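You operate a simulated robot arm through the tools that you are given. There is no shell and no other tool. Be economical: measure what you need, move in short steps, check, and stop when the job is done.

You are at the controls of a simulated robot arm. One attempt, no reset.

## Task
Top the purple pot up to 116 beads of the same colour; the display shows what is in.
Fine: the lever has to be opened; then slide the pot to LOAD and put its lid on; the speed stays as it is.
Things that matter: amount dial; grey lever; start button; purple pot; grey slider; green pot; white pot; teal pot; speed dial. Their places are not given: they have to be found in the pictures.

Only the result counts: the job must be done as asked and must still hold three seconds after the hand-in. Knocking over, shifting, dropping, spilling or breaking anything else fails it. A push-on lid holds only when it is set on centred and level and pressed home; a screw cap is set on level and turned clockwise until tight.

## Robot
A 6-joint arm with a two-finger parallel gripper, fixed in place. Base frame: the origin is at the foot of the arm, x ahead of it, y to its left, z up. Units: cm, rad, N and s.
With the tool pointing down near the work surface it reaches from about 14 to 58 cm from the base axis. Its first joint turns from -1.152 to 1.152 rad. Payload 2.1 kg.
The tool frame sits at the grasp point between the pads (the TCP): z along the fingers, y along the line on which they close. The tips reach 3 cm beyond it. The gripper opens to 9.4 cm. The fingers are 2.8 cm wide and 1 cm thick; the gripper's body (5 by 9.6 cm) begins 5.5 cm behind the TCP.
Orientation is that of the tool frame in the base frame, as [roll, pitch, yaw] about the fixed x, y, z axes, in that order (R = Rz(yaw) Ry(pitch) Rx(roll)). With the fingers straight down and closing along the base's y, the tool's x points along the base's -x, its y along +y and its z along -z.

## Interface
- The arm moves only by the tool step_arm. Its argument "rows" is a list that holds one entry, the list of rows, each a list of 6 numbers: the shift along the tool's x, y, z in cm, then the turn, a rotation vector about the tool's x, y, z in degrees. In form: [[[dx, dy, dz, rx, ry, rz], ...]]. A call has 1 to 12 rows; each row shifts and turns the commanded pose from where the row before left it, along the tool's axes as they then stand. "claw" is the finger opening in cm, from 0 to 9.4, set as the call begins (left out, the last holds). A row lasts 0.2 s, in which the tool goes at most 5 cm and 0.15 rad; a call with a longer step from one row to the next is refused whole, and so is a gripper value outside its range. A pose out of reach is approached as far as the arm can. The call stops where the force on the tool passes 70 N (or 10 N more than at its start, if that is more) or the arm is blocked; 0.2 s more then pass. The fingers move at their own pace (about 7.2 cm/s each) and stop on an object; they squeeze with about 33 N. The grip force told is the motor's: it shows also when the fingers shut on nothing. Time passes only in rows, and 0.2 s behind the last, so rows that do not move let the fingers close. It gives the time, the measured TCP pose, the force on the tool (base axes), the opening and the grip force at its end, in the units of the frame above (readings bear some noise), and new pictures: "pictures" is both (left out), scene, wrist or none.
- Cameras (640 x 400 px; columns grow to the right, rows downward): "scene" is fixed at [3.91, -36.1, 48.42]; the picture's right is [0.89, -0.45, 0.00], its down [-0.26, -0.51, -0.82] and it looks along [0.37, 0.73, -0.57] (base axes); focal length 285 px, centre (320, 200). "wrist" rides on the gripper at [-3.7, 0, -5.8] in the tool frame; the picture's right is [0.00, -1.00, 0.00], its down [0.97, 0.00, -0.24] and it looks along [0.24, 0.00, 0.97] (tool axes); focal length 218 px, centre (320, 200).
- locate(camera, pixels): there is no depth. For up to 12 entries [column, row, z] of the newest picture of that camera ("zoom" is the newest enlarged one), the place [x, y] in the base frame at which the ray of that pixel passes the height z, good to about 0.3 cm. The clock stands still meanwhile.
- zoom(camera, box): a new picture of the part [left, top, right, bottom] of that camera's present view, enlarged. The clock stands still meanwhile.
- hand_in(): hands the job in; it is judged then, once.

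Go step by step. Measure first, check grasps and placings, and put right what went wrong. The budget is 80 turns and 120 pictures, counting those below and the enlarged ones. Unless the task says otherwise, let go and move clear before handing in, and close with one line.

The tools are called after "Call:" by a JSON object that holds its "op" and its "data". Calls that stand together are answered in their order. step_arm: Moves the arm, as the interface text tells. Its arguments: {"type":"object","properties":{"rows":{"type":"array","items":{"type":"array","items":{"type":"array","items":{"type":"number"}}}},"claw":{"type":"number"},"pictures":{"type":"string","enum":["both","scene","wrist","none"]}},"required":["rows"]} The other tools are called the same way: locate (camera, pixels) gives the place at which the rays of pixels pass given heights; zoom (camera, box) takes an enlarged picture of a part of a camera's view; hand_in () hands the job in.

At the start:

```text
clock: 0.0
tool_pos: [32.23, 16.38, 32.54]
tcp_rot: [-3.141, 0.002, 3.139]
ft_force: [-0.5, -0.3, 0.4]
grip_width: 9.42
grip_force: 0.1
```

scene: 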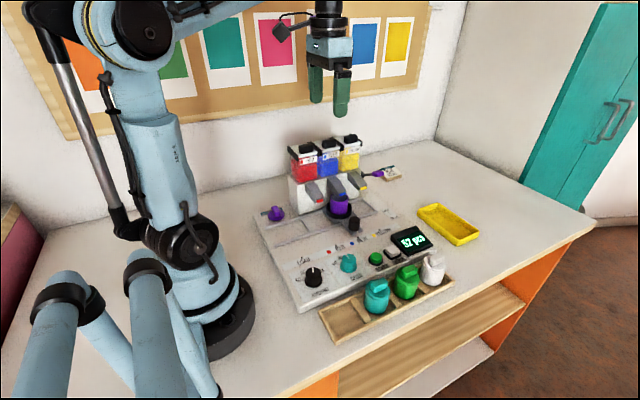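
wrist: 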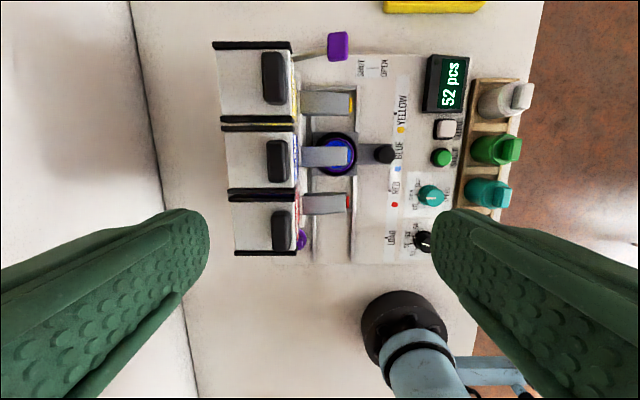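

The pictures show a dispenser with red, blue and yellow hoppers and a display at 52 pcs. The pot sits under the blue spout, around wrist (335,155). I'll zoom in for the details.

Call:
{"op": "zoom", "data": {"camera": "scene", "box": [240, 120, 460, 258]}}

Call:
{"op": "zoom", "data": {"camera": "scene", "box": [270, 220, 470, 345]}}

Call:
{"op": "zoom", "data": {"camera": "wrist", "box": [340, 40, 540, 165]}}

Call:
{"op": "zoom", "data": {"camera": "wrist", "box": [340, 145, 540, 270]}}

Call:
{"op": "zoom", "data": {"camera": "wrist", "box": [210, 20, 410, 265]}}

```text
2.90 times, centred on (350, 189) of scene
```

zoom: 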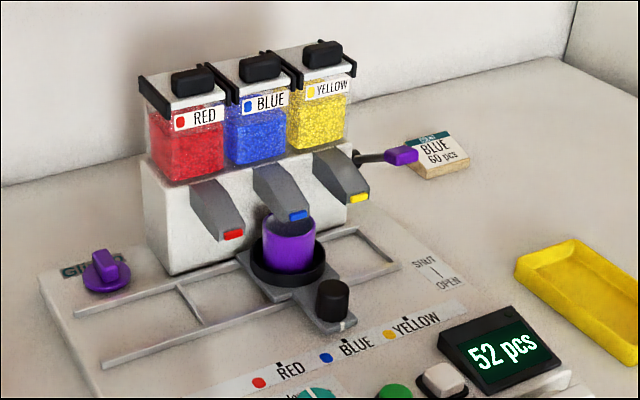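

```text
3.20 times, centred on (370, 282) of scene
```

zoom: 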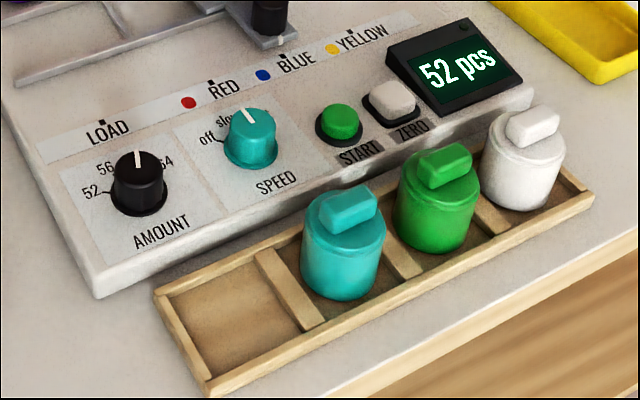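

```text
3.20 times, centred on (440, 102) of wrist
```

zoom: 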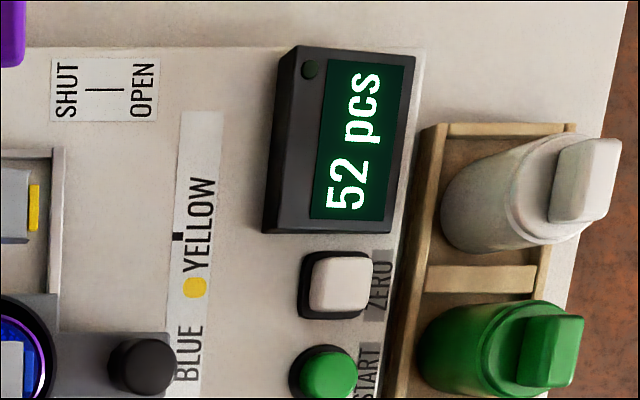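

```text
3.20 times, centred on (440, 208) of wrist
```

zoom: 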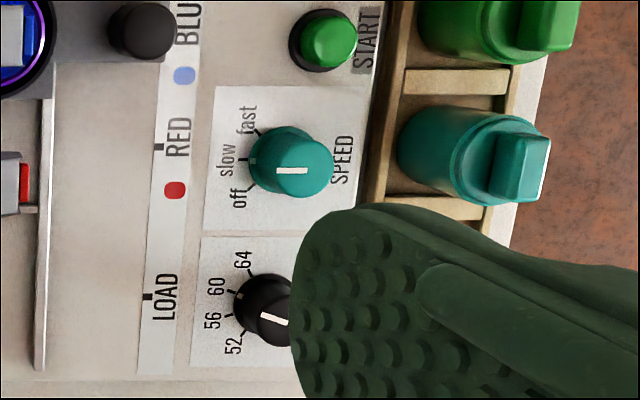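

```text
1.63 times, centred on (310, 142) of wrist
```

zoom: 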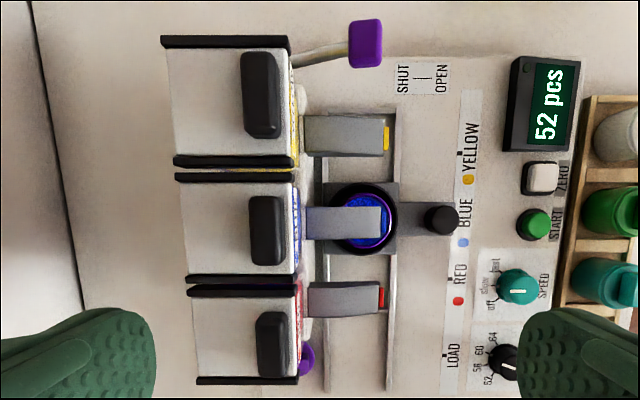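

The pot holds 52 blue, so 64 more are needed and the amount dial goes to 64. I'll triangulate the parts from both cameras.

Call:
{"op": "locate", "data": {"camera": "wrist", "pixels": [[422, 240, 3], [422, 240, 6], [431, 196, 3], [431, 196, 6], [440, 158, 3], [440, 158, 6], [384, 154, 3], [384, 154, 6], [337, 46, 5], [337, 46, 10], [335, 155, 5], [335, 155, 9]]}}

Call:
{"op": "locate", "data": {"camera": "scene", "pixels": [[313, 270, 3], [313, 270, 6], [348, 258, 3], [348, 258, 6], [376, 257, 3], [376, 257, 6], [354, 218, 3], [354, 218, 6], [378, 174, 5], [378, 174, 10], [340, 198, 5], [340, 198, 9]]}}

Call:
{"op": "locate", "data": {"camera": "scene", "pixels": [[276, 213, 3], [276, 213, 6], [299, 312, 0.5], [299, 307, 3], [402, 177, 0.5], [358, 293, 5], [407, 279, 5], [433, 266, 5], [253, 214, 3], [337, 235, 3], [302, 262, 3], [360, 237, 3]]}}

Call:
{"op": "locate", "data": {"camera": "wrist", "pixels": [[302, 240, 3], [302, 240, 6], [387, 238, 3], [394, 193, 3], [398, 168, 3], [397, 116, 3], [350, 263, 3], [360, 70, 3], [383, 70, 3], [295, 57, 5], [295, 57, 10], [350, 205, 9]]}}

```text
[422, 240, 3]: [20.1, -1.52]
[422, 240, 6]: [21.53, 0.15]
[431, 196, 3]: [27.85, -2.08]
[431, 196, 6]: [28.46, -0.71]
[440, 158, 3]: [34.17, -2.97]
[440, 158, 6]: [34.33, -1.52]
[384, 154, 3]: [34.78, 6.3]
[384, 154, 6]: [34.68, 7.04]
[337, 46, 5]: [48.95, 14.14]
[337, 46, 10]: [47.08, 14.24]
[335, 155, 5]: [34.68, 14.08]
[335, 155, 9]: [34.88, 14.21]
```

```text
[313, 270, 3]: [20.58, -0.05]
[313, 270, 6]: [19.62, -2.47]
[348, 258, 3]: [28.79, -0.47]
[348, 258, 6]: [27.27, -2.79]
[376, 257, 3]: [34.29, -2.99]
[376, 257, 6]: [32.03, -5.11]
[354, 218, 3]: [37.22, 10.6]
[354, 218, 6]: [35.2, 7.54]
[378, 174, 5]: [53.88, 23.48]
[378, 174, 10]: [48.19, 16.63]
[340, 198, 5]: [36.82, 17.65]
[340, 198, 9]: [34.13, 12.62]
```

```text
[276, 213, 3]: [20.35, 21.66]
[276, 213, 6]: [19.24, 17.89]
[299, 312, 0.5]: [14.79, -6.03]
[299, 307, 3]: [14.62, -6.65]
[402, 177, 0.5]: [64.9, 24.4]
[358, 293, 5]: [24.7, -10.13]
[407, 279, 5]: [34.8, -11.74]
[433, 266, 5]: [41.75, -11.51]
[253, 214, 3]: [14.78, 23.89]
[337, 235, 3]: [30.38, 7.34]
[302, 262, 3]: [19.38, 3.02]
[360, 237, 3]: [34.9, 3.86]
```

```text
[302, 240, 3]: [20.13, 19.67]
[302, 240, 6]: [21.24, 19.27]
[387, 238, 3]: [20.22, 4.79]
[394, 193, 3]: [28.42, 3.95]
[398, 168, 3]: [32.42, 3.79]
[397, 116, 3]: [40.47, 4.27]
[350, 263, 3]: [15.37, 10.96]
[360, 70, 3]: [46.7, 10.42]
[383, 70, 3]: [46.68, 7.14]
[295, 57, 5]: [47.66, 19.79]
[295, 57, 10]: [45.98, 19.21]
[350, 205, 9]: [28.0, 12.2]
```

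Triangulation puts the amount dial at (20.5,-0.9), z about 4, the lever handle at (46.4,14.3,11.7), the slider knob at (34.7,7.1,6.4), the start button at (34.2,-3), and the lid at (20.5,19.4,5). I'll move above the amount dial for a closer look.

Call:
{"op": "step_arm", "data": {"rows": [[[2.3, -3.5, 0, 0, 0, 0], [2.3, -3.5, 0, 0, 0, 0], [2.3, -3.5, 0, 0, 0, 0], [2.4, -3.5, 0, 0, 0, 0], [2.4, -3.3, 0, 0, 0, 0], [0, 0, 4.4, 0, 0, 0], [0, 0, 4.4, 0, 0, 0], [0, 0, 4.4, 0, 0, 0], [0, 0, 4.4, 0, 0, 0]]]}}

```text
clock: 2.0
tool_pos: [20.64, -1.0, 14.49]
tcp_rot: [-3.141, 0.002, 3.141]
ft_force: [0.1, -0.1, 1.1]
grip_width: 9.42
grip_force: 0.0
```

scene: 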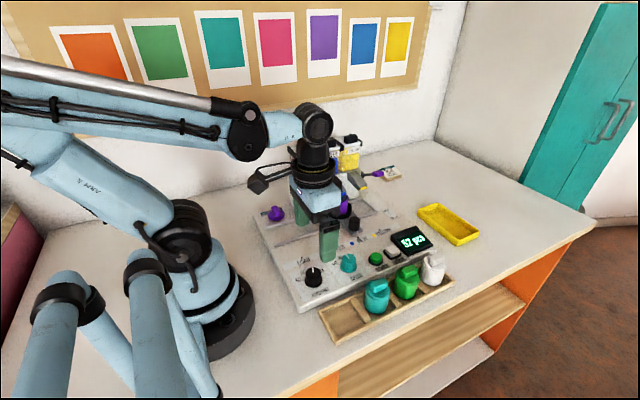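
wrist: 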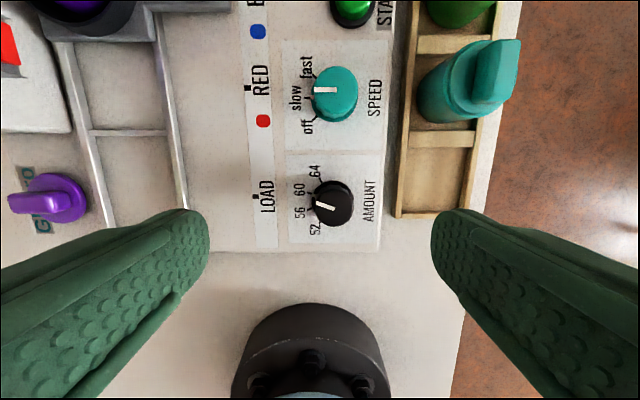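

The dial is in view at wrist (332,203). I'll zoom to read the pointer and look at the lid.

Call:
{"op": "zoom", "data": {"camera": "wrist", "box": [280, 150, 380, 250]}}

Call:
{"op": "zoom", "data": {"camera": "wrist", "box": [0, 140, 140, 240]}}

Call:
{"op": "locate", "data": {"camera": "wrist", "pixels": [[332, 203, 3], [332, 203, 5], [326, 207, 5], [338, 203, 5], [335, 94, 5], [45, 200, 4], [45, 200, 6], [355, 14, 3], [257, 196, 3], [312, 206, 3], [318, 182, 3], [352, 215, 3]]}}

```text
4.00 times, centred on (330, 200) of wrist
```

zoom: 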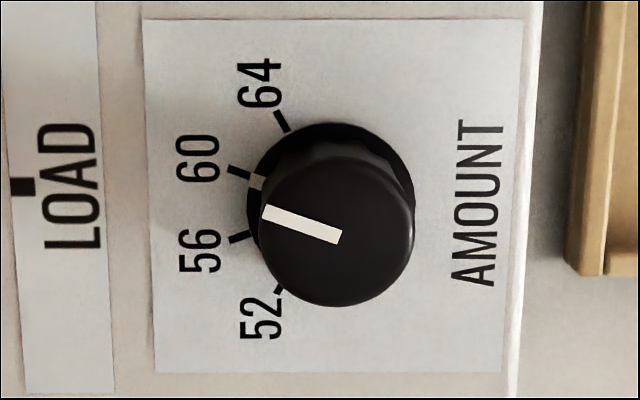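

```text
4.00 times, centred on (70, 190) of wrist
```

zoom: 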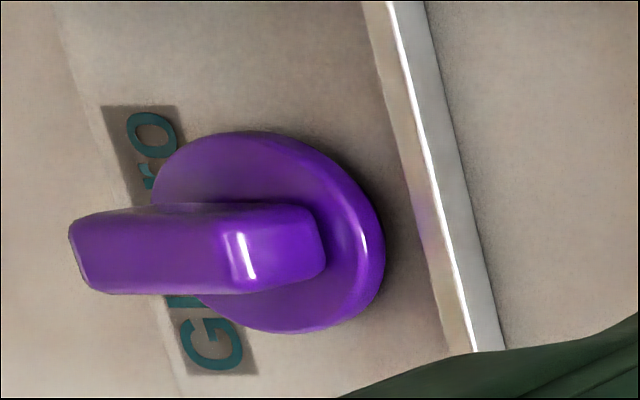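

```text
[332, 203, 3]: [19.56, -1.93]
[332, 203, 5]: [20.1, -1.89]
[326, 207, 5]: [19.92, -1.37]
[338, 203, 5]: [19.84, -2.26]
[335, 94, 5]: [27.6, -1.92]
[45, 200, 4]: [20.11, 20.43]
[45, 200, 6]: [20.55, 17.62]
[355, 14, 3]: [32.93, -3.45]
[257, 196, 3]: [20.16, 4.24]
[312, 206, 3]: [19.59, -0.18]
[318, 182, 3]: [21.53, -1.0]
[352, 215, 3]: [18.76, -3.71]
```

The pointer's grey mark sits on 60, and 64 is about 40° clockwise from there. The dial axis is at about (19.8,-1.95). I'll narrow the claw to 5 and descend over the dial.

Call:
{"op": "step_arm", "data": {"rows": [[[0.84, -0.95, 0, 0, 0, 0], [0, 0, 3, 0, 0, 0], [0, 0, 3, 0, 0, 0], [0, 0, 2.0, 0, 0, 0], [0, 0, 0, 0, 0, 0]]], "claw": 5}}

```text
clock: 3.2
tool_pos: [19.9, -1.89, 6.97]
tcp_rot: [-3.141, 0.002, 3.14]
ft_force: [0.7, 0.6, -0.4]
grip_width: 5.0
grip_force: 0.0
```

scene: 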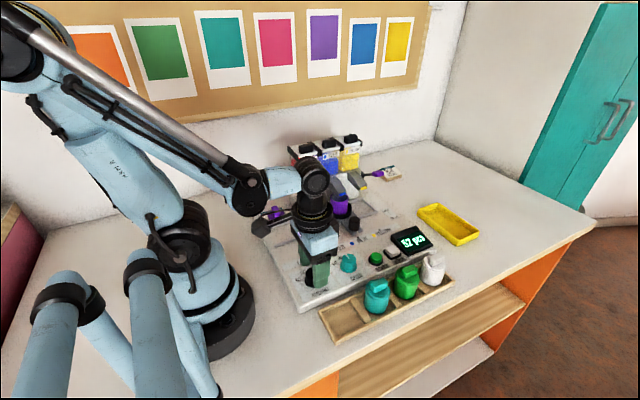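
wrist: 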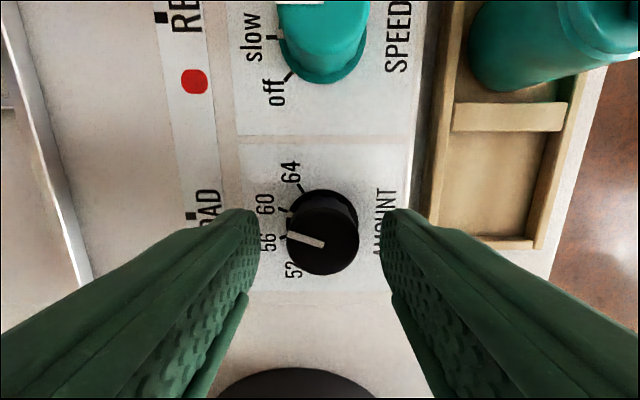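

The dial is centred between the fingers at (322,240). I'll descend 1.2 cm and close on it.

Call:
{"op": "step_arm", "data": {"rows": [[[0.15, 0, 0.6, 0, 0, 0], [0, 0, 0.6, 0, 0, 0], [0, 0, 0, 0, 0, 0]]], "pictures": "none"}}

Call:
{"op": "step_arm", "data": {"rows": [[[0, 0, 0, 0, 0, 0], [0, 0, 0, 0, 0, 0], [0, 0, 0, 0, 0, 0]]], "claw": 1.5, "pictures": "wrist"}}

```text
clock: 4.0
tool_pos: [19.74, -1.95, 5.69]
tcp_rot: [-3.141, 0.003, -3.141]
ft_force: [-0.4, 0.1, -0.8]
grip_width: 5.01
grip_force: 0.1
```

```text
clock: 4.8
tool_pos: [19.75, -2.1, 5.68]
tcp_rot: [-3.139, 0.001, 3.139]
ft_force: [1.6, -16.8, -10.2]
grip_width: 2.93
grip_force: 45.1
```

wrist: 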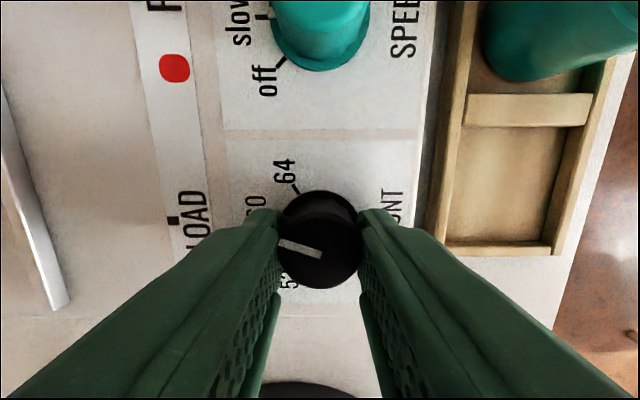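

The dial is gripped at 2.93 cm with a small sideways load. I'll ease -0.2 in y and turn 40° clockwise.

Call:
{"op": "step_arm", "data": {"rows": [[[0, -0.2, 0, 0, 0, 0], [0, 0, 0, 0, 0, 8], [0, 0, 0, 0, 0, 8], [0, 0, 0, 0, 0, 8], [0, 0, 0, 0, 0, 8], [0, 0, 0, 0, 0, 8], [0, 0, 0, 0, 0, 0]]], "pictures": "wrist"}}

```text
clock: 6.4
tool_pos: [19.81, -2.07, 5.75]
tcp_rot: [3.135, -0.001, 2.442]
ft_force: [14.7, 21.6, 1.2]
grip_width: 2.93
grip_force: 45.4
```

wrist: 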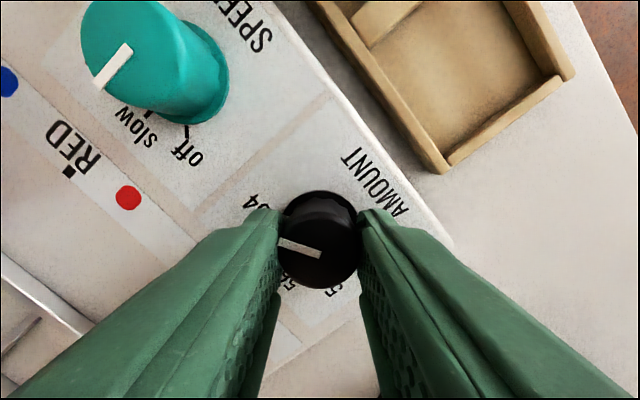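

The dial turned with the gripper. I'll release it, rise, and turn back to check.

Call:
{"op": "step_arm", "data": {"rows": [[[0, 0, 0, 0, 0, 0], [0, 0, 0, 0, 0, 0], [0, 0, -3, 0, 0, 0], [0, 0, -4, 0, 0, -8], [0, 0, -2, 0, 0, -8], [0, 0, 0, 0, 0, -8], [0, 0, 0, 0, 0, -8], [0, 0, 0, 0, 0, -8], [0, 0, 0, 0, 0, 0]]], "claw": 5, "pictures": "none"}}

Call:
{"op": "zoom", "data": {"camera": "wrist", "box": [250, 150, 410, 250]}}

```text
clock: 8.4
tool_pos: [19.55, -2.14, 14.74]
tcp_rot: [3.142, 0.002, -3.14]
ft_force: [0.2, -0.4, -0.1]
grip_width: 5.0
grip_force: 0.1
```

```text
4.00 times, centred on (330, 200) of wrist
```

zoom: 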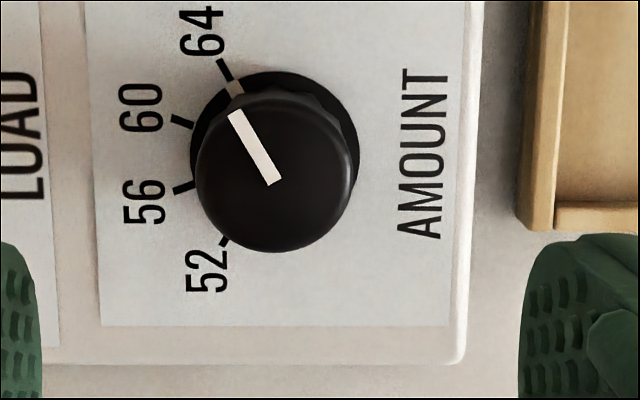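

The dial's grey mark now sits on the 64 tick. Next I'll move over near the lever for a look.

Call:
{"op": "step_arm", "data": {"rows": [[[0, 0, -4.5, 0, 0, 0], [0, 0, -4.5, 0, 0, 0], [-4.2, 2, 0, 0, 0, 0], [-4.2, 2, 0, 0, 0, 0], [-4.2, 2, 0, 0, 0, 0], [-4.2, 2, 0, 0, 0, 0], [-4.2, 2, 0, 0, 0, 0], [-4.2, 2, 0, 0, 0, 0], [0, 0, 0, 0, 0, 0]]]}}

```text
clock: 10.4
tool_pos: [44.94, 9.89, 23.63]
tcp_rot: [-3.14, 0.001, 3.14]
ft_force: [0.2, 0.0, 0.3]
grip_width: 4.97
grip_force: 0.1
```

scene: 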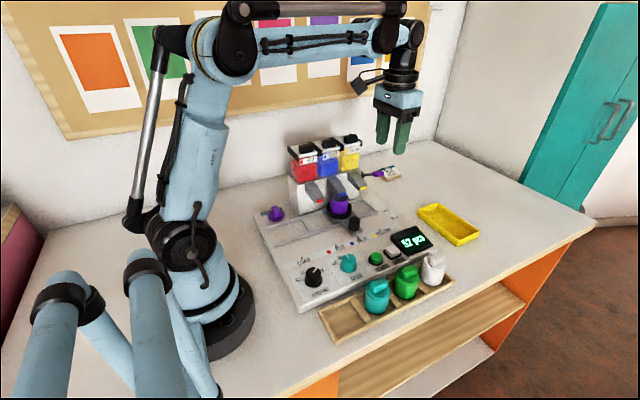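
wrist: 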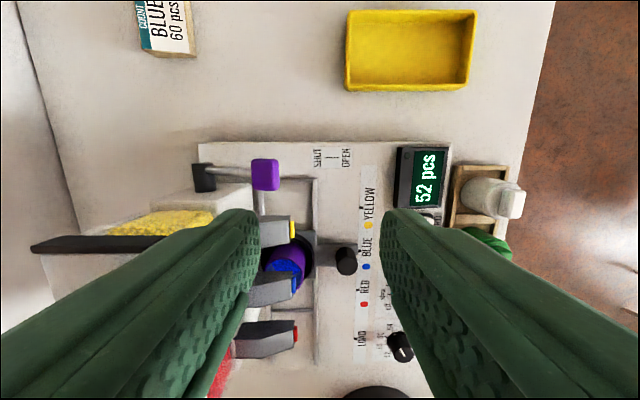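

Call:
{"op": "zoom", "data": {"camera": "wrist", "box": [130, 100, 370, 250]}}

Call:
{"op": "zoom", "data": {"camera": "scene", "box": [320, 140, 416, 200]}}

Call:
{"op": "locate", "data": {"camera": "wrist", "pixels": [[265, 174, 10], [265, 174, 12], [265, 174, 8], [203, 177, 6], [203, 177, 9], [333, 159, 2.3], [346, 261, 6], [346, 261, 5], [296, 230, 10]]}}

Call:
{"op": "locate", "data": {"camera": "scene", "pixels": [[378, 174, 8], [378, 174, 10], [378, 174, 12], [365, 175, 8], [365, 175, 10], [365, 175, 6]]}}

```text
2.67 times, centred on (250, 175) of wrist
```

zoom: 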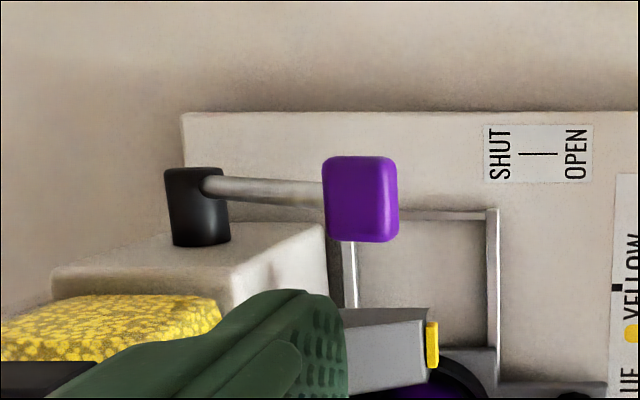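

```text
6.67 times, centred on (368, 170) of scene
```

zoom: 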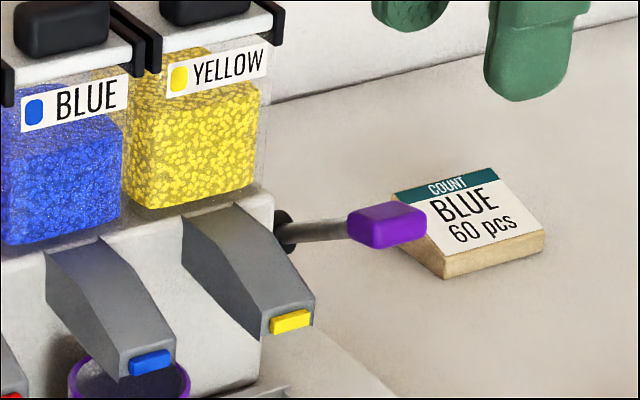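

```text
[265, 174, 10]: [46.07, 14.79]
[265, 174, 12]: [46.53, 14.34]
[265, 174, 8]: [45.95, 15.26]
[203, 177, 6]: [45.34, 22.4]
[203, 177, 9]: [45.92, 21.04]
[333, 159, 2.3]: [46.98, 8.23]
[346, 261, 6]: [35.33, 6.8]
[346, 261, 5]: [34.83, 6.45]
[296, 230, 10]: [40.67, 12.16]
```

```text
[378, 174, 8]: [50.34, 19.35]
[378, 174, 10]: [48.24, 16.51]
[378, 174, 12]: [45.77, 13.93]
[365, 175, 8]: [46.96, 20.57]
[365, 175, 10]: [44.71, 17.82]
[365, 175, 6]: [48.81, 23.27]
```

The lever pivots about an x axis at about (46,21.5,8). Its handle is raised, towards SHUT, at (46.4,14.3,11.8), and OPEN is forward and down. With closed fingers I'll position above the handle.

Call:
{"op": "step_arm", "data": {"rows": [[[-1.9, 3.7, 0, 0, 0, 0], [0, 0, 3.5, 0, 0, 0], [0, 0, 3.3, 0, 0, 0], [0, 0, 0, 0, 0, 0]]], "claw": 0}}

```text
clock: 11.4
tool_pos: [46.83, 13.51, 16.97]
tcp_rot: [-3.141, 0.003, 3.139]
ft_force: [0.3, 0.0, 0.6]
grip_width: 0.02
grip_force: 32.8
```

scene: 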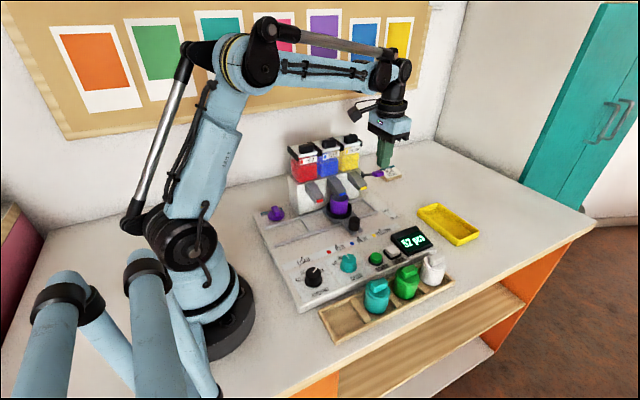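
wrist: 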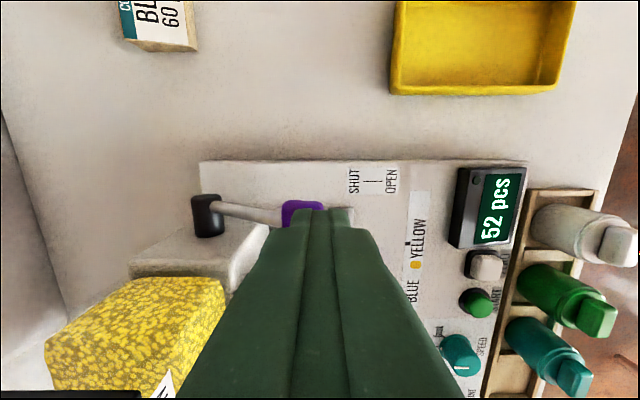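

Call:
{"op": "locate", "data": {"camera": "wrist", "pixels": [[284, 213, 12], [300, 203, 12], [300, 213, 12], [300, 225, 12], [325, 213, 12], [300, 213, 11], [205, 215, 8]]}}

Call:
{"op": "zoom", "data": {"camera": "scene", "box": [336, 130, 432, 190]}}

Call:
{"op": "zoom", "data": {"camera": "wrist", "box": [180, 160, 400, 270]}}

```text
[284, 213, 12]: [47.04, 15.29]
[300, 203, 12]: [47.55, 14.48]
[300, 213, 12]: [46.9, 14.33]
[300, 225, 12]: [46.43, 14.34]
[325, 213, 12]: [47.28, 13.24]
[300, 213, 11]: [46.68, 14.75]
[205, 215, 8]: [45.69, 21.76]
```

```text
6.67 times, centred on (384, 160) of scene
```

zoom: 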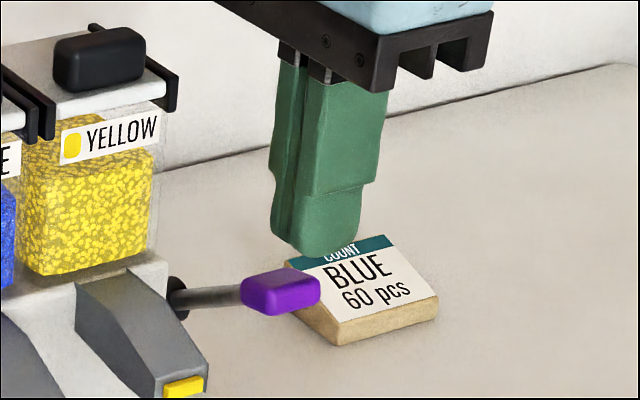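

```text
2.91 times, centred on (290, 215) of wrist
```

zoom: 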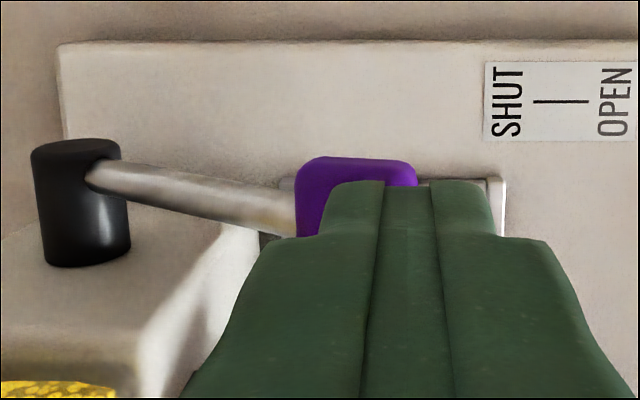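

The fingertips are just above the handle, so I'll push down gradually.

Call:
{"op": "step_arm", "data": {"rows": [[[0, 0.3, 1, 0, 0, 0], [0, 0, 0.7, 0, 0, 0], [0, 0, 0.7, 0, 0, 0], [0, 0, 0.7, 0, 0, 0], [0, 0, 0.7, 0, 0, 0], [0, 0, 0.7, 0, 0, 0], [0, 0, 0, 0, 0, 0]]]}}

```text
clock: 13.0
tool_pos: [46.78, 13.81, 12.34]
tcp_rot: [3.141, 0.002, 3.14]
ft_force: [-0.8, -0.2, 0.2]
grip_width: 0.0
grip_force: 33.0
```

scene: 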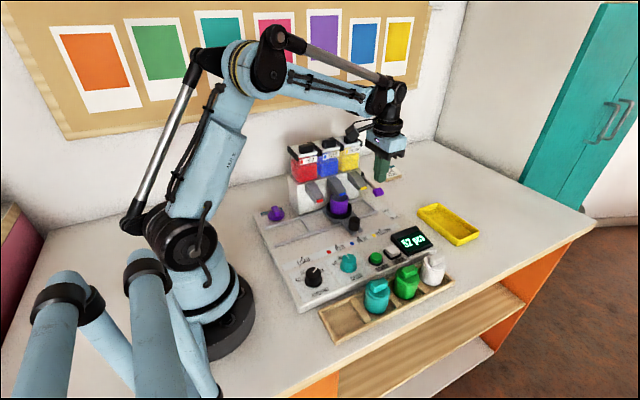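
wrist: 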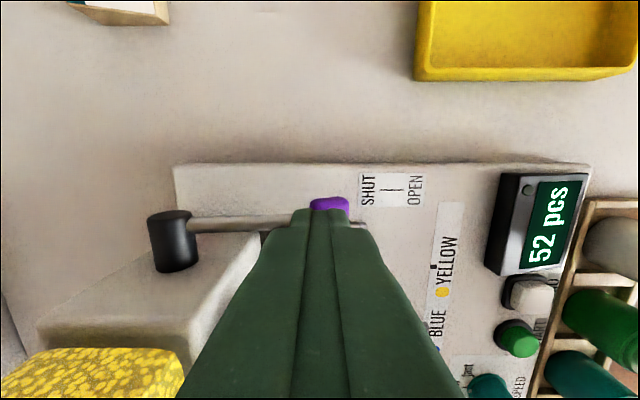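

The handle follows down freely. I'll keep going until it stops.

Call:
{"op": "step_arm", "data": {"rows": [[[0, 0, 0.7, 0, 0, 0], [0, 0, 0.7, 0, 0, 0], [0, 0, 0.7, 0, 0, 0], [0, 0, 0.7, 0, 0, 0], [0, 0, 0.7, 0, 0, 0], [0, 0, 0.7, 0, 0, 0], [0, 0, 0, 0, 0, 0]]]}}

```text
clock: 14.1
tool_pos: [46.78, 13.96, 10.45]
tcp_rot: [-3.142, 0.004, 3.14]
ft_force: [-5.4, -3.7, 155.9]
grip_width: 0.0
grip_force: 32.6
stopped in row 5: the force on the tool passed its limit (the readings are from after the stop); the commanded pose is now the measured one
```

scene: 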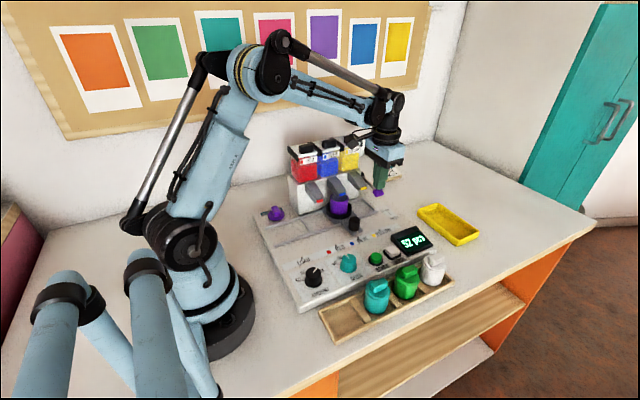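
wrist: 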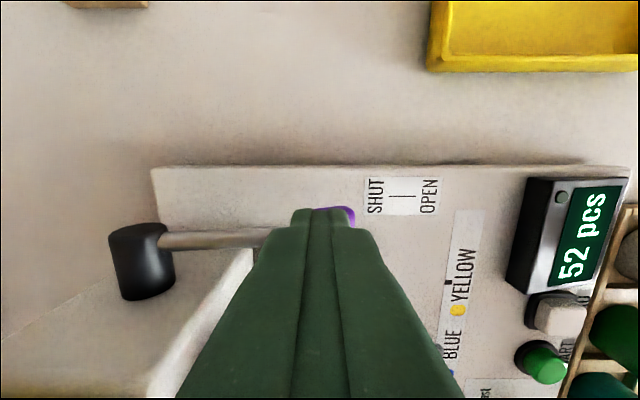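

It hit a firm end stop. I'll rise, move towards the start button, and check the lever.

Call:
{"op": "step_arm", "data": {"rows": [[[0, 0, -4, 0, 0, 0], [0, -4, -3, 0, 0, 0], [2, -4, 0, 0, 0, 0], [2.5, -4, 0, 0, 0, 0], [4, -3, 0, 0, 0, 0], [4, -2, 0, 0, 0, 0], [0, 0, 0, 0, 0, 0]]]}}

Call:
{"op": "zoom", "data": {"camera": "scene", "box": [320, 140, 416, 200]}}

```text
clock: 15.7
tool_pos: [34.14, -3.05, 17.22]
tcp_rot: [-3.141, 0.003, 3.14]
ft_force: [0.3, 0.2, 0.6]
grip_width: 0.0
grip_force: 33.1
```

scene: 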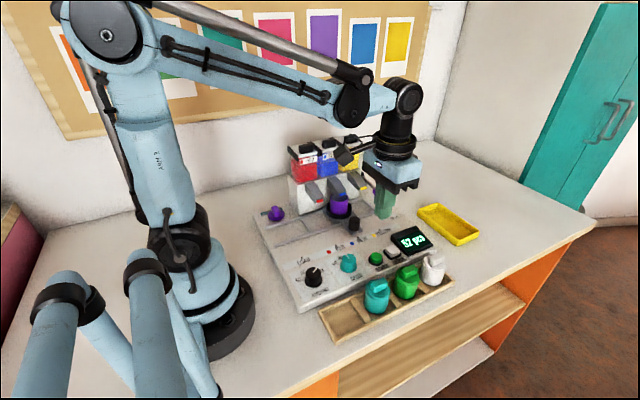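
wrist: 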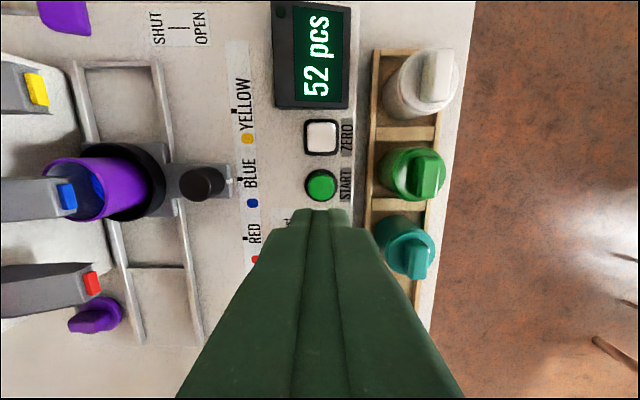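

```text
6.67 times, centred on (368, 170) of scene
```

zoom: 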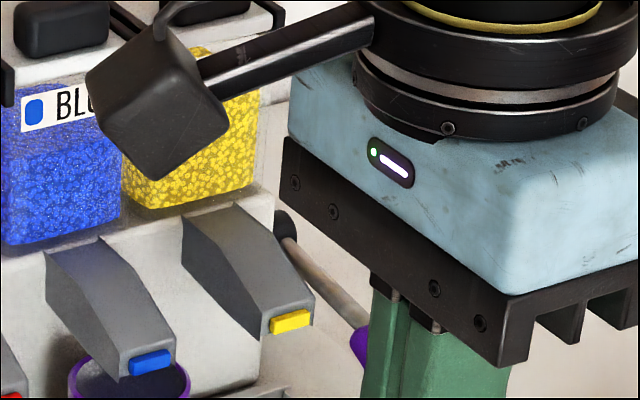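

The lever stays down. The start button is at wrist (321,185), so I'll locate it, along with the slider knob and pot.

Call:
{"op": "locate", "data": {"camera": "wrist", "pixels": [[321, 185, 3], [321, 185, 4], [321, 138, 3.5], [200, 183, 6], [65, 10, 6], [321, 213, 14.2], [192, 207, 3]]}}

```text
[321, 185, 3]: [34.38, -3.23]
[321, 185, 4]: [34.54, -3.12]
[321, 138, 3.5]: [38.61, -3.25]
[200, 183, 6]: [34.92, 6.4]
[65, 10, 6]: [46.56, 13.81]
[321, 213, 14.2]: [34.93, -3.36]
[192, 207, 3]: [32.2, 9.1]
```

Call:
{"op": "step_arm", "data": {"rows": [[[-0.1, -0.15, 4, 0, 0, 0], [0, 0, 4, 0, 0, 0], [0, 0, 1.5, 0, 0, 0], [0, 0, 0.4, 0, 0, 0], [0, 0, 0.4, 0, 0, 0], [0, 0, 0, 0, 0, 0]]]}}

```text
clock: 17.1
tool_pos: [34.36, -3.21, 6.82]
tcp_rot: [3.141, 0.003, 3.14]
ft_force: [-0.5, 0.9, -0.7]
grip_width: 0.0
grip_force: 32.6
```

scene: 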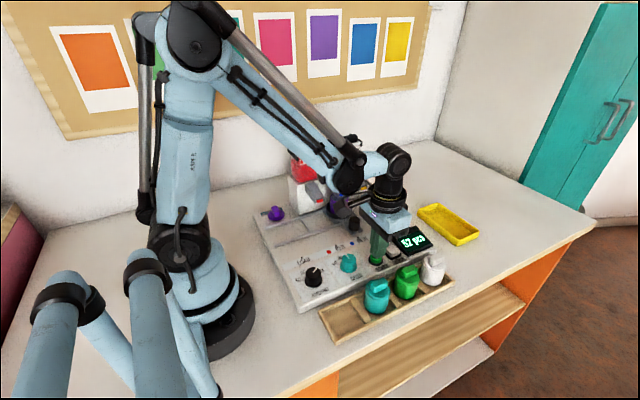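
wrist: 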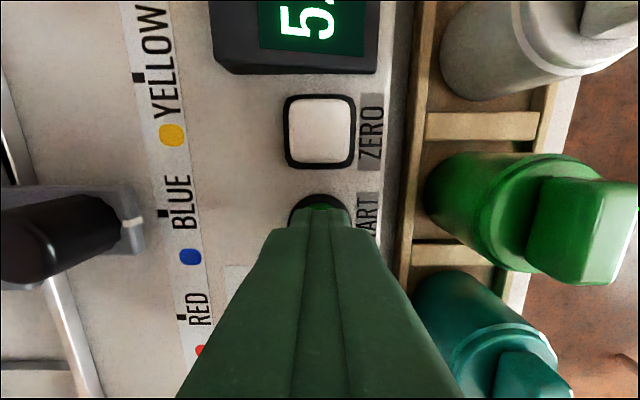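

The tip is right over START. I'll press down in small steps.

Call:
{"op": "step_arm", "data": {"rows": [[[0, 0, 0.25, 0, 0, 0], [0, 0, 0.25, 0, 0, 0], [0, 0, 0.2, 0, 0, 0], [0, 0, 0, 0, 0, 0]]]}}

```text
clock: 18.1
tool_pos: [34.32, -3.17, 6.01]
tcp_rot: [3.139, 0.004, 3.14]
ft_force: [1.1, 1.5, 5.9]
grip_width: 0.0
grip_force: 32.6
```

scene: 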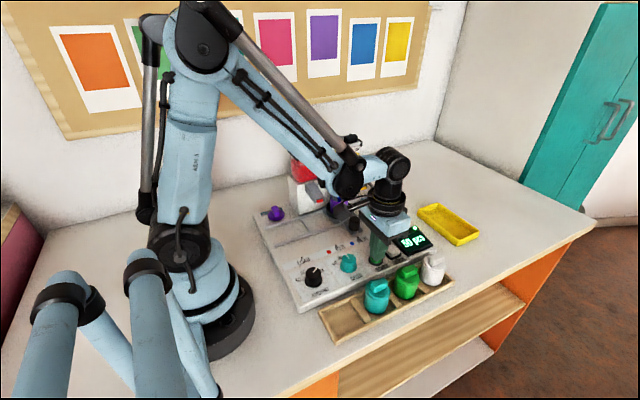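
wrist: 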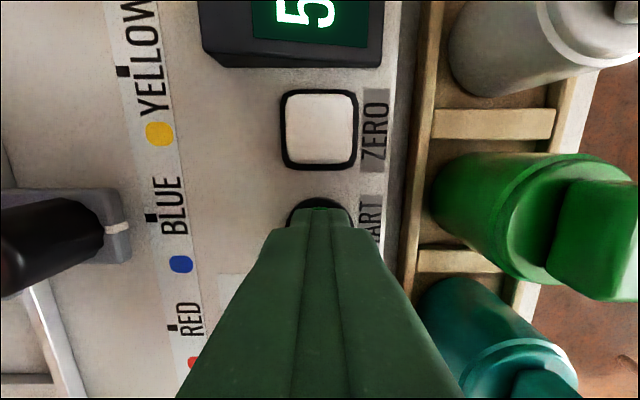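

The button took a load of 5.9 N and an indicator lit on the display. I'll zoom to check whether it is running.

Call:
{"op": "zoom", "data": {"camera": "scene", "box": [340, 200, 460, 275]}}

```text
5.33 times, centred on (400, 238) of scene
```

zoom: 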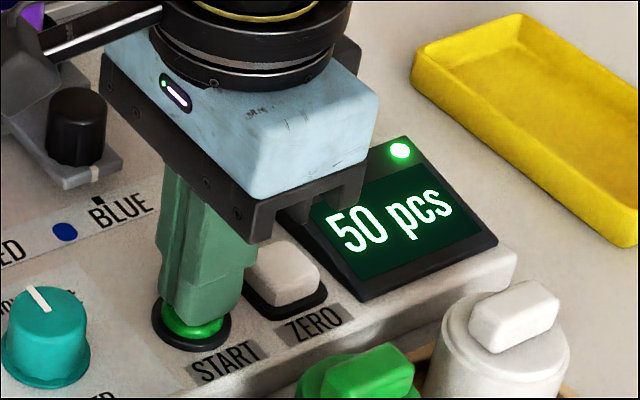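

It is running with the green lamp on, and the reading has wobbled to 50. I'll lift off and wait.

Call:
{"op": "step_arm", "data": {"rows": [[[0, 0, -2, 0, 0, 0], [0, 0, -4, 0, 0, 0], [0, 0, -4, 0, 0, 0], [0, 0, 0, 0, 0, 0], [0, 0, 0, 0, 0, 0], [0, 0, 0, 0, 0, 0], [0, 0, 0, 0, 0, 0]]], "pictures": "wrist"}}

```text
clock: 19.6
tool_pos: [34.38, -3.25, 15.99]
tcp_rot: [3.139, 0.003, 3.14]
ft_force: [-0.2, 0.1, 0.1]
grip_width: 0.02
grip_force: 32.7
```

wrist: 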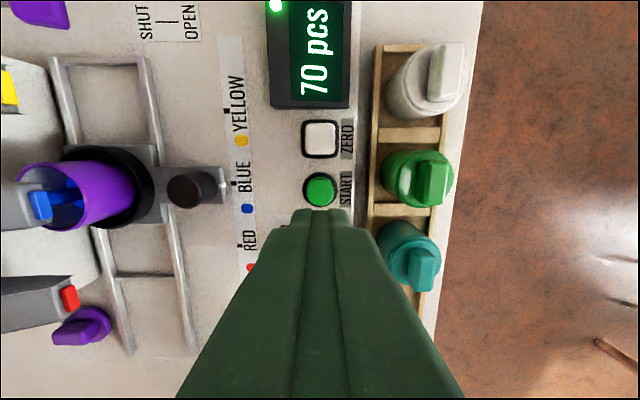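

The display reads 70 and is counting up, so I'll keep waiting.

Call:
{"op": "step_arm", "data": {"rows": [[[0, 0, 0, 0, 0, 0], [0, 0, 0, 0, 0, 0], [0, 0, 0, 0, 0, 0], [0, 0, 0, 0, 0, 0], [0, 0, 0, 0, 0, 0], [0, 0, 0, 0, 0, 0], [0, 0, 0, 0, 0, 0], [0, 0, 0, 0, 0, 0], [0, 0, 0, 0, 0, 0], [0, 0, 0, 0, 0, 0], [0, 0, 0, 0, 0, 0], [0, 0, 0, 0, 0, 0]]], "pictures": "none"}}

Call:
{"op": "step_arm", "data": {"rows": [[[0, 0, 0, 0, 0, 0], [0, 0, 0, 0, 0, 0], [0, 0, 0, 0, 0, 0], [0, 0, 0, 0, 0, 0], [0, 0, 0, 0, 0, 0], [0, 0, 0, 0, 0, 0], [0, 0, 0, 0, 0, 0], [0, 0, 0, 0, 0, 0]]], "pictures": "wrist"}}

```text
clock: 22.2
tool_pos: [34.29, -3.25, 15.85]
tcp_rot: [3.141, 0.006, 3.141]
ft_force: [1.2, 0.2, -0.7]
grip_width: 0.0
grip_force: 32.7
```

```text
clock: 24.1
tool_pos: [34.32, -3.19, 15.98]
tcp_rot: [-3.141, 0.003, 3.139]
ft_force: [0.0, 0.6, -0.6]
grip_width: 0.02
grip_force: 33.0
```

wrist: 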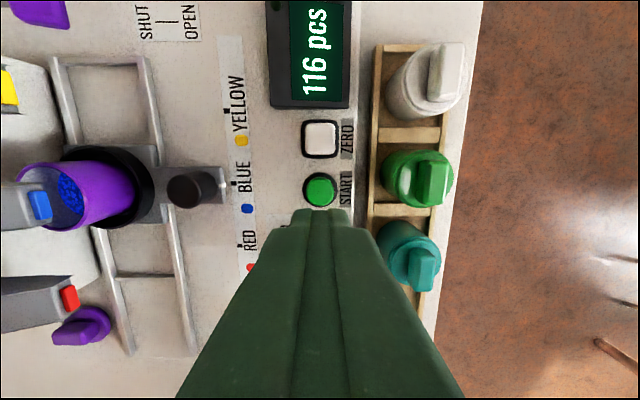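

The display reads 116 and the lamp is off, so dispensing is done. Next I'll put the closed fingers on the +x side of the slider knob at (34.8,6.5).

Call:
{"op": "step_arm", "data": {"rows": [[[-1.2, 3.2, 0, 0, 0, 0], [-1.3, 3.2, 0, 0, 0, 0], [-1.2, 3.2, 0, 0, 0, 0], [0, 0, 4, 0, 0, 0], [0, 0, 3.5, 0, 0, 0], [0, 0, 1, 0, 0, 0], [0, 0, 0, 0, 0, 0]]]}}

```text
clock: 25.6
tool_pos: [38.17, 6.4, 7.62]
tcp_rot: [-3.141, 0.003, 3.141]
ft_force: [-0.3, 0.2, 0.3]
grip_width: 0.0
grip_force: 33.2
```

scene: 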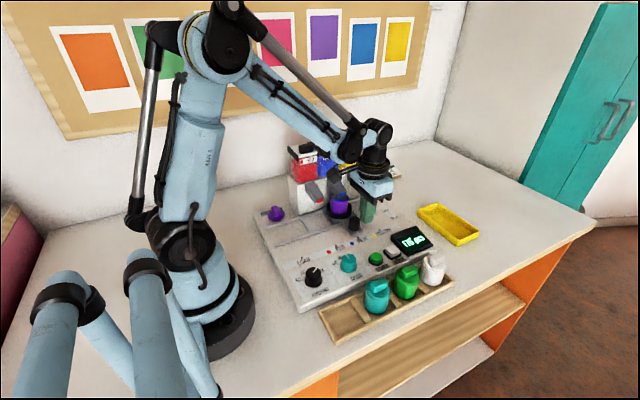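
wrist: 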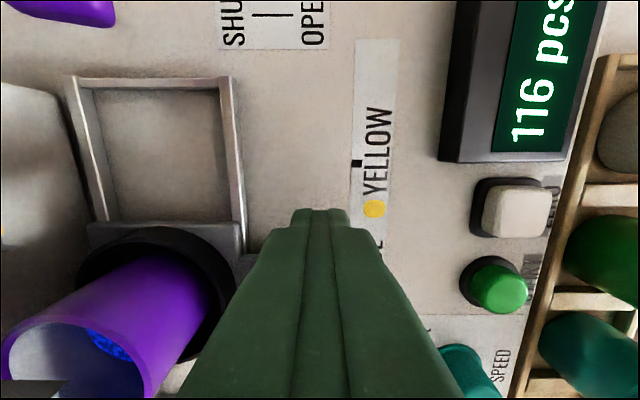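

The fingers are clear on the +x side. I'll push in -x gently.

Call:
{"op": "step_arm", "data": {"rows": [[[0.5, 0, 0, 0, 0, 0], [0.5, 0, 0, 0, 0, 0], [0.5, 0, 0, 0, 0, 0], [0.5, 0, 0, 0, 0, 0], [0.5, 0, 0, 0, 0, 0], [0.5, 0, 0, 0, 0, 0], [0.5, 0, 0, 0, 0, 0], [0.5, 0, 0, 0, 0, 0], [0, 0, 0, 0, 0, 0]]]}}

Call:
{"op": "zoom", "data": {"camera": "scene", "box": [260, 170, 420, 270]}}

```text
clock: 27.6
tool_pos: [33.96, 6.4, 7.47]
tcp_rot: [-3.141, 0.004, 3.141]
ft_force: [0.5, -0.5, 0.5]
grip_width: 0.0
grip_force: 33.0
```

scene: 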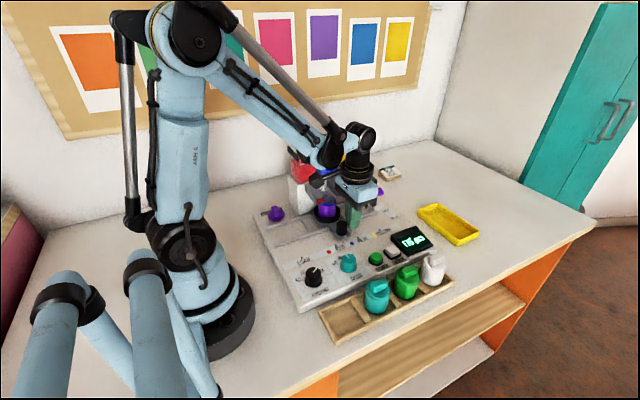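
wrist: 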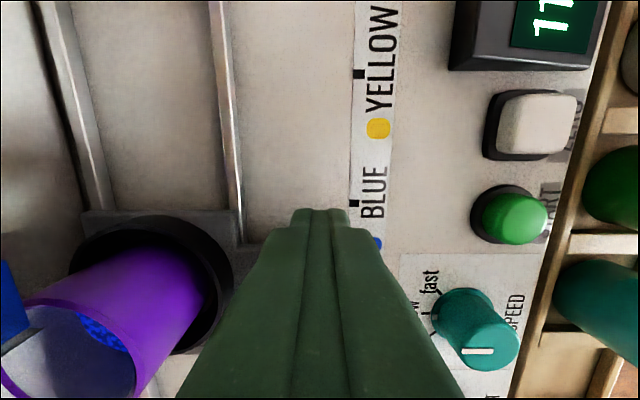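

```text
4.00 times, centred on (340, 220) of scene
```

zoom: 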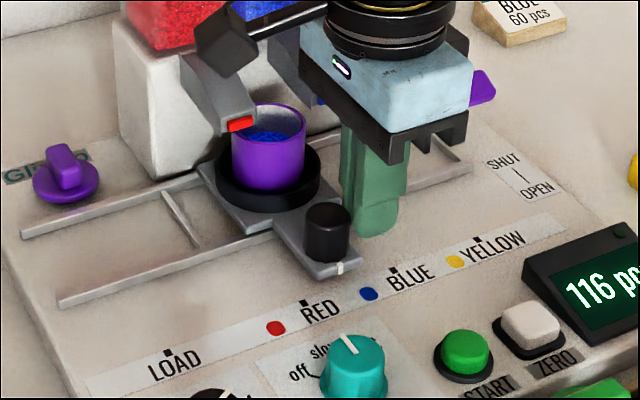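

The slider follows smoothly. I'll continue towards LOAD.

Call:
{"op": "step_arm", "data": {"rows": [[[0.7, 0, 0, 0, 0, 0], [0.8, 0, 0, 0, 0, 0], [0.8, 0, 0, 0, 0, 0], [0.8, 0, 0, 0, 0, 0], [0.8, 0, 0, 0, 0, 0], [0.8, 0, 0, 0, 0, 0], [0.8, 0, 0, 0, 0, 0], [0.8, 0, 0, 0, 0, 0], [0.8, 0, 0, 0, 0, 0], [0.8, 0, 0, 0, 0, 0], [0.8, 0, 0, 0, 0, 0], [0, 0, 0, 0, 0, 0]]], "pictures": "none"}}

Call:
{"op": "zoom", "data": {"camera": "scene", "box": [240, 170, 400, 270]}}

```text
clock: 30.2
tool_pos: [25.41, 6.34, 7.4]
tcp_rot: [3.141, 0.003, 3.14]
ft_force: [-0.6, -0.1, 0.4]
grip_width: 0.03
grip_force: 33.0
```

```text
4.00 times, centred on (320, 220) of scene
```

zoom: 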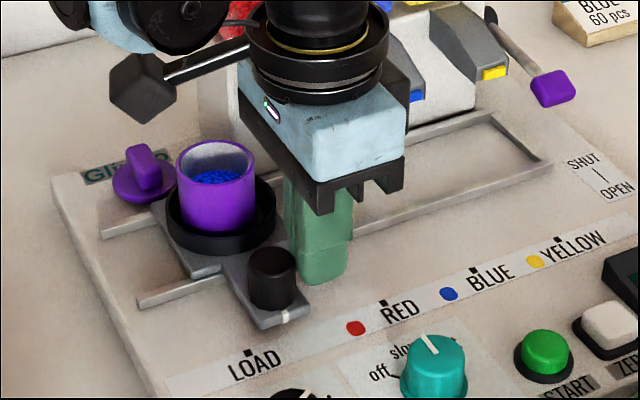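

Call:
{"op": "locate", "data": {"camera": "zoom", "pixels": [[286, 316, 3], [248, 353, 2.3], [384, 302, 2.3], [475, 269, 2.3], [272, 257, 6.4]]}}

```text
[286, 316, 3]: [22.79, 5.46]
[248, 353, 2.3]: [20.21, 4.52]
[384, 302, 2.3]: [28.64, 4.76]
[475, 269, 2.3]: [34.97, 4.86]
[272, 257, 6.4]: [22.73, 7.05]
```

The slider's mark is at x=22.8 and the LOAD mark is at 20.2, so I'll push 2.5 further.

Call:
{"op": "step_arm", "data": {"rows": [[[0.5, 0, 0, 0, 0, 0], [0.5, 0, 0, 0, 0, 0], [0.5, 0, 0, 0, 0, 0], [0.5, 0, 0, 0, 0, 0], [0.5, 0, 0, 0, 0, 0], [0, 0, 0, 0, 0, 0]]], "pictures": "none"}}

Call:
{"op": "zoom", "data": {"camera": "scene", "box": [230, 180, 358, 260]}}

```text
clock: 31.6
tool_pos: [22.89, 6.35, 7.5]
tcp_rot: [-3.141, 0.004, 3.139]
ft_force: [-0.4, -0.6, -0.4]
grip_width: 0.01
grip_force: 33.1
```

```text
5.00 times, centred on (294, 220) of scene
```

zoom: 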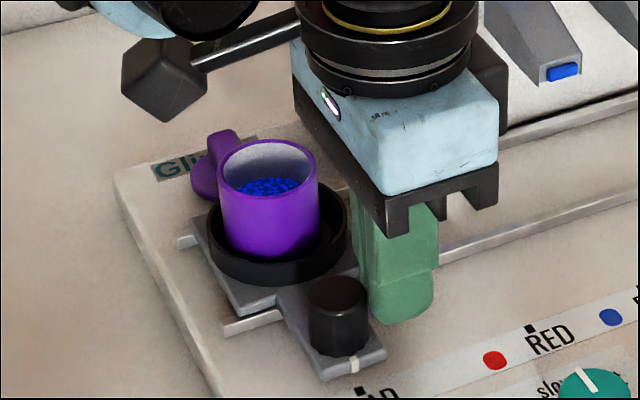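

Call:
{"op": "locate", "data": {"camera": "zoom", "pixels": [[354, 365, 3], [361, 391, 2.3], [531, 328, 2.3], [270, 165, 8.5], [270, 165, 9], [250, 150, 9], [315, 160, 9]]}}

```text
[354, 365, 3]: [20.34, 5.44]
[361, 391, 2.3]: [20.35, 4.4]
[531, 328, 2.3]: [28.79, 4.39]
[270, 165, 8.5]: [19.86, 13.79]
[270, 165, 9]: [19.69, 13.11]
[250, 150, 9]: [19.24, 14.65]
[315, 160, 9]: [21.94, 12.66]
```

The marks are aligned with LOAD at x=20.3. I'll back off, rise, and look at the lid and pot from above.

Call:
{"op": "step_arm", "data": {"rows": [[[-1, 0, 0, 0, 0, 0], [0, 0, -4, 0, 0, 0], [0, 0, -4, 0, 0, 0], [0, 0, -4, 0, 0, 0], [0, 0, -3, 0, 0, 0], [1.5, 4, 0, 0, 0, 0], [1.5, 4, 0, 0, 0, 0], [0, 3, 0, 0, 0, 0], [0, 0, 0, 0, 0, 0]]], "claw": 6}}

```text
clock: 33.6
tool_pos: [20.61, 17.4, 22.39]
tcp_rot: [-3.141, 0.005, 3.14]
ft_force: [1.0, 0.2, -0.5]
grip_width: 5.98
grip_force: 0.1
```

scene: 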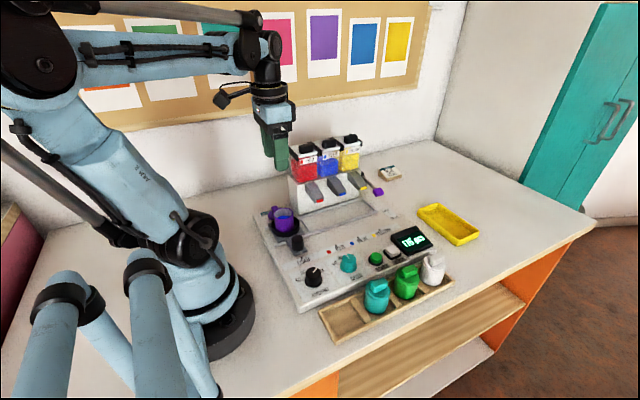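
wrist: 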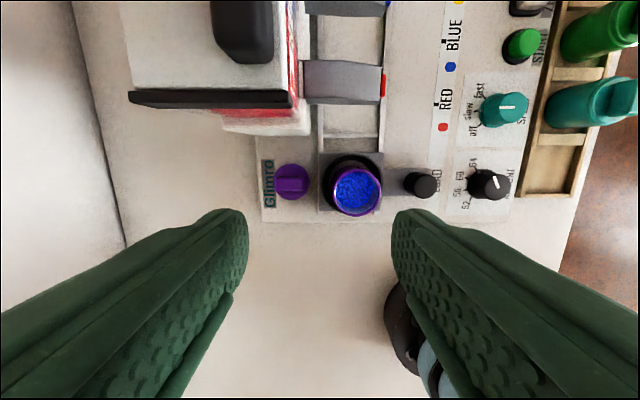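

Call:
{"op": "zoom", "data": {"camera": "wrist", "box": [250, 140, 410, 240]}}

Call:
{"op": "locate", "data": {"camera": "wrist", "pixels": [[292, 182, 3], [292, 182, 5], [355, 192, 8], [355, 192, 9], [352, 175, 4], [215, 108, 18], [215, 108, 20], [265, 133, 10]]}}

```text
4.00 times, centred on (330, 190) of wrist
```

zoom: 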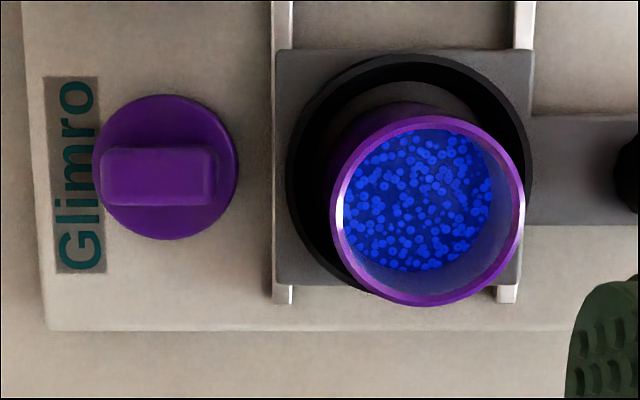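

```text
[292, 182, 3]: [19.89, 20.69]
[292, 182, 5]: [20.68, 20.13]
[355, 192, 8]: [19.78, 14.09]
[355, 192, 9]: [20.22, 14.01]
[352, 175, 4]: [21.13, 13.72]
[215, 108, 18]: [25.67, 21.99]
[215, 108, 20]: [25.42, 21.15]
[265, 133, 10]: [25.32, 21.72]
```

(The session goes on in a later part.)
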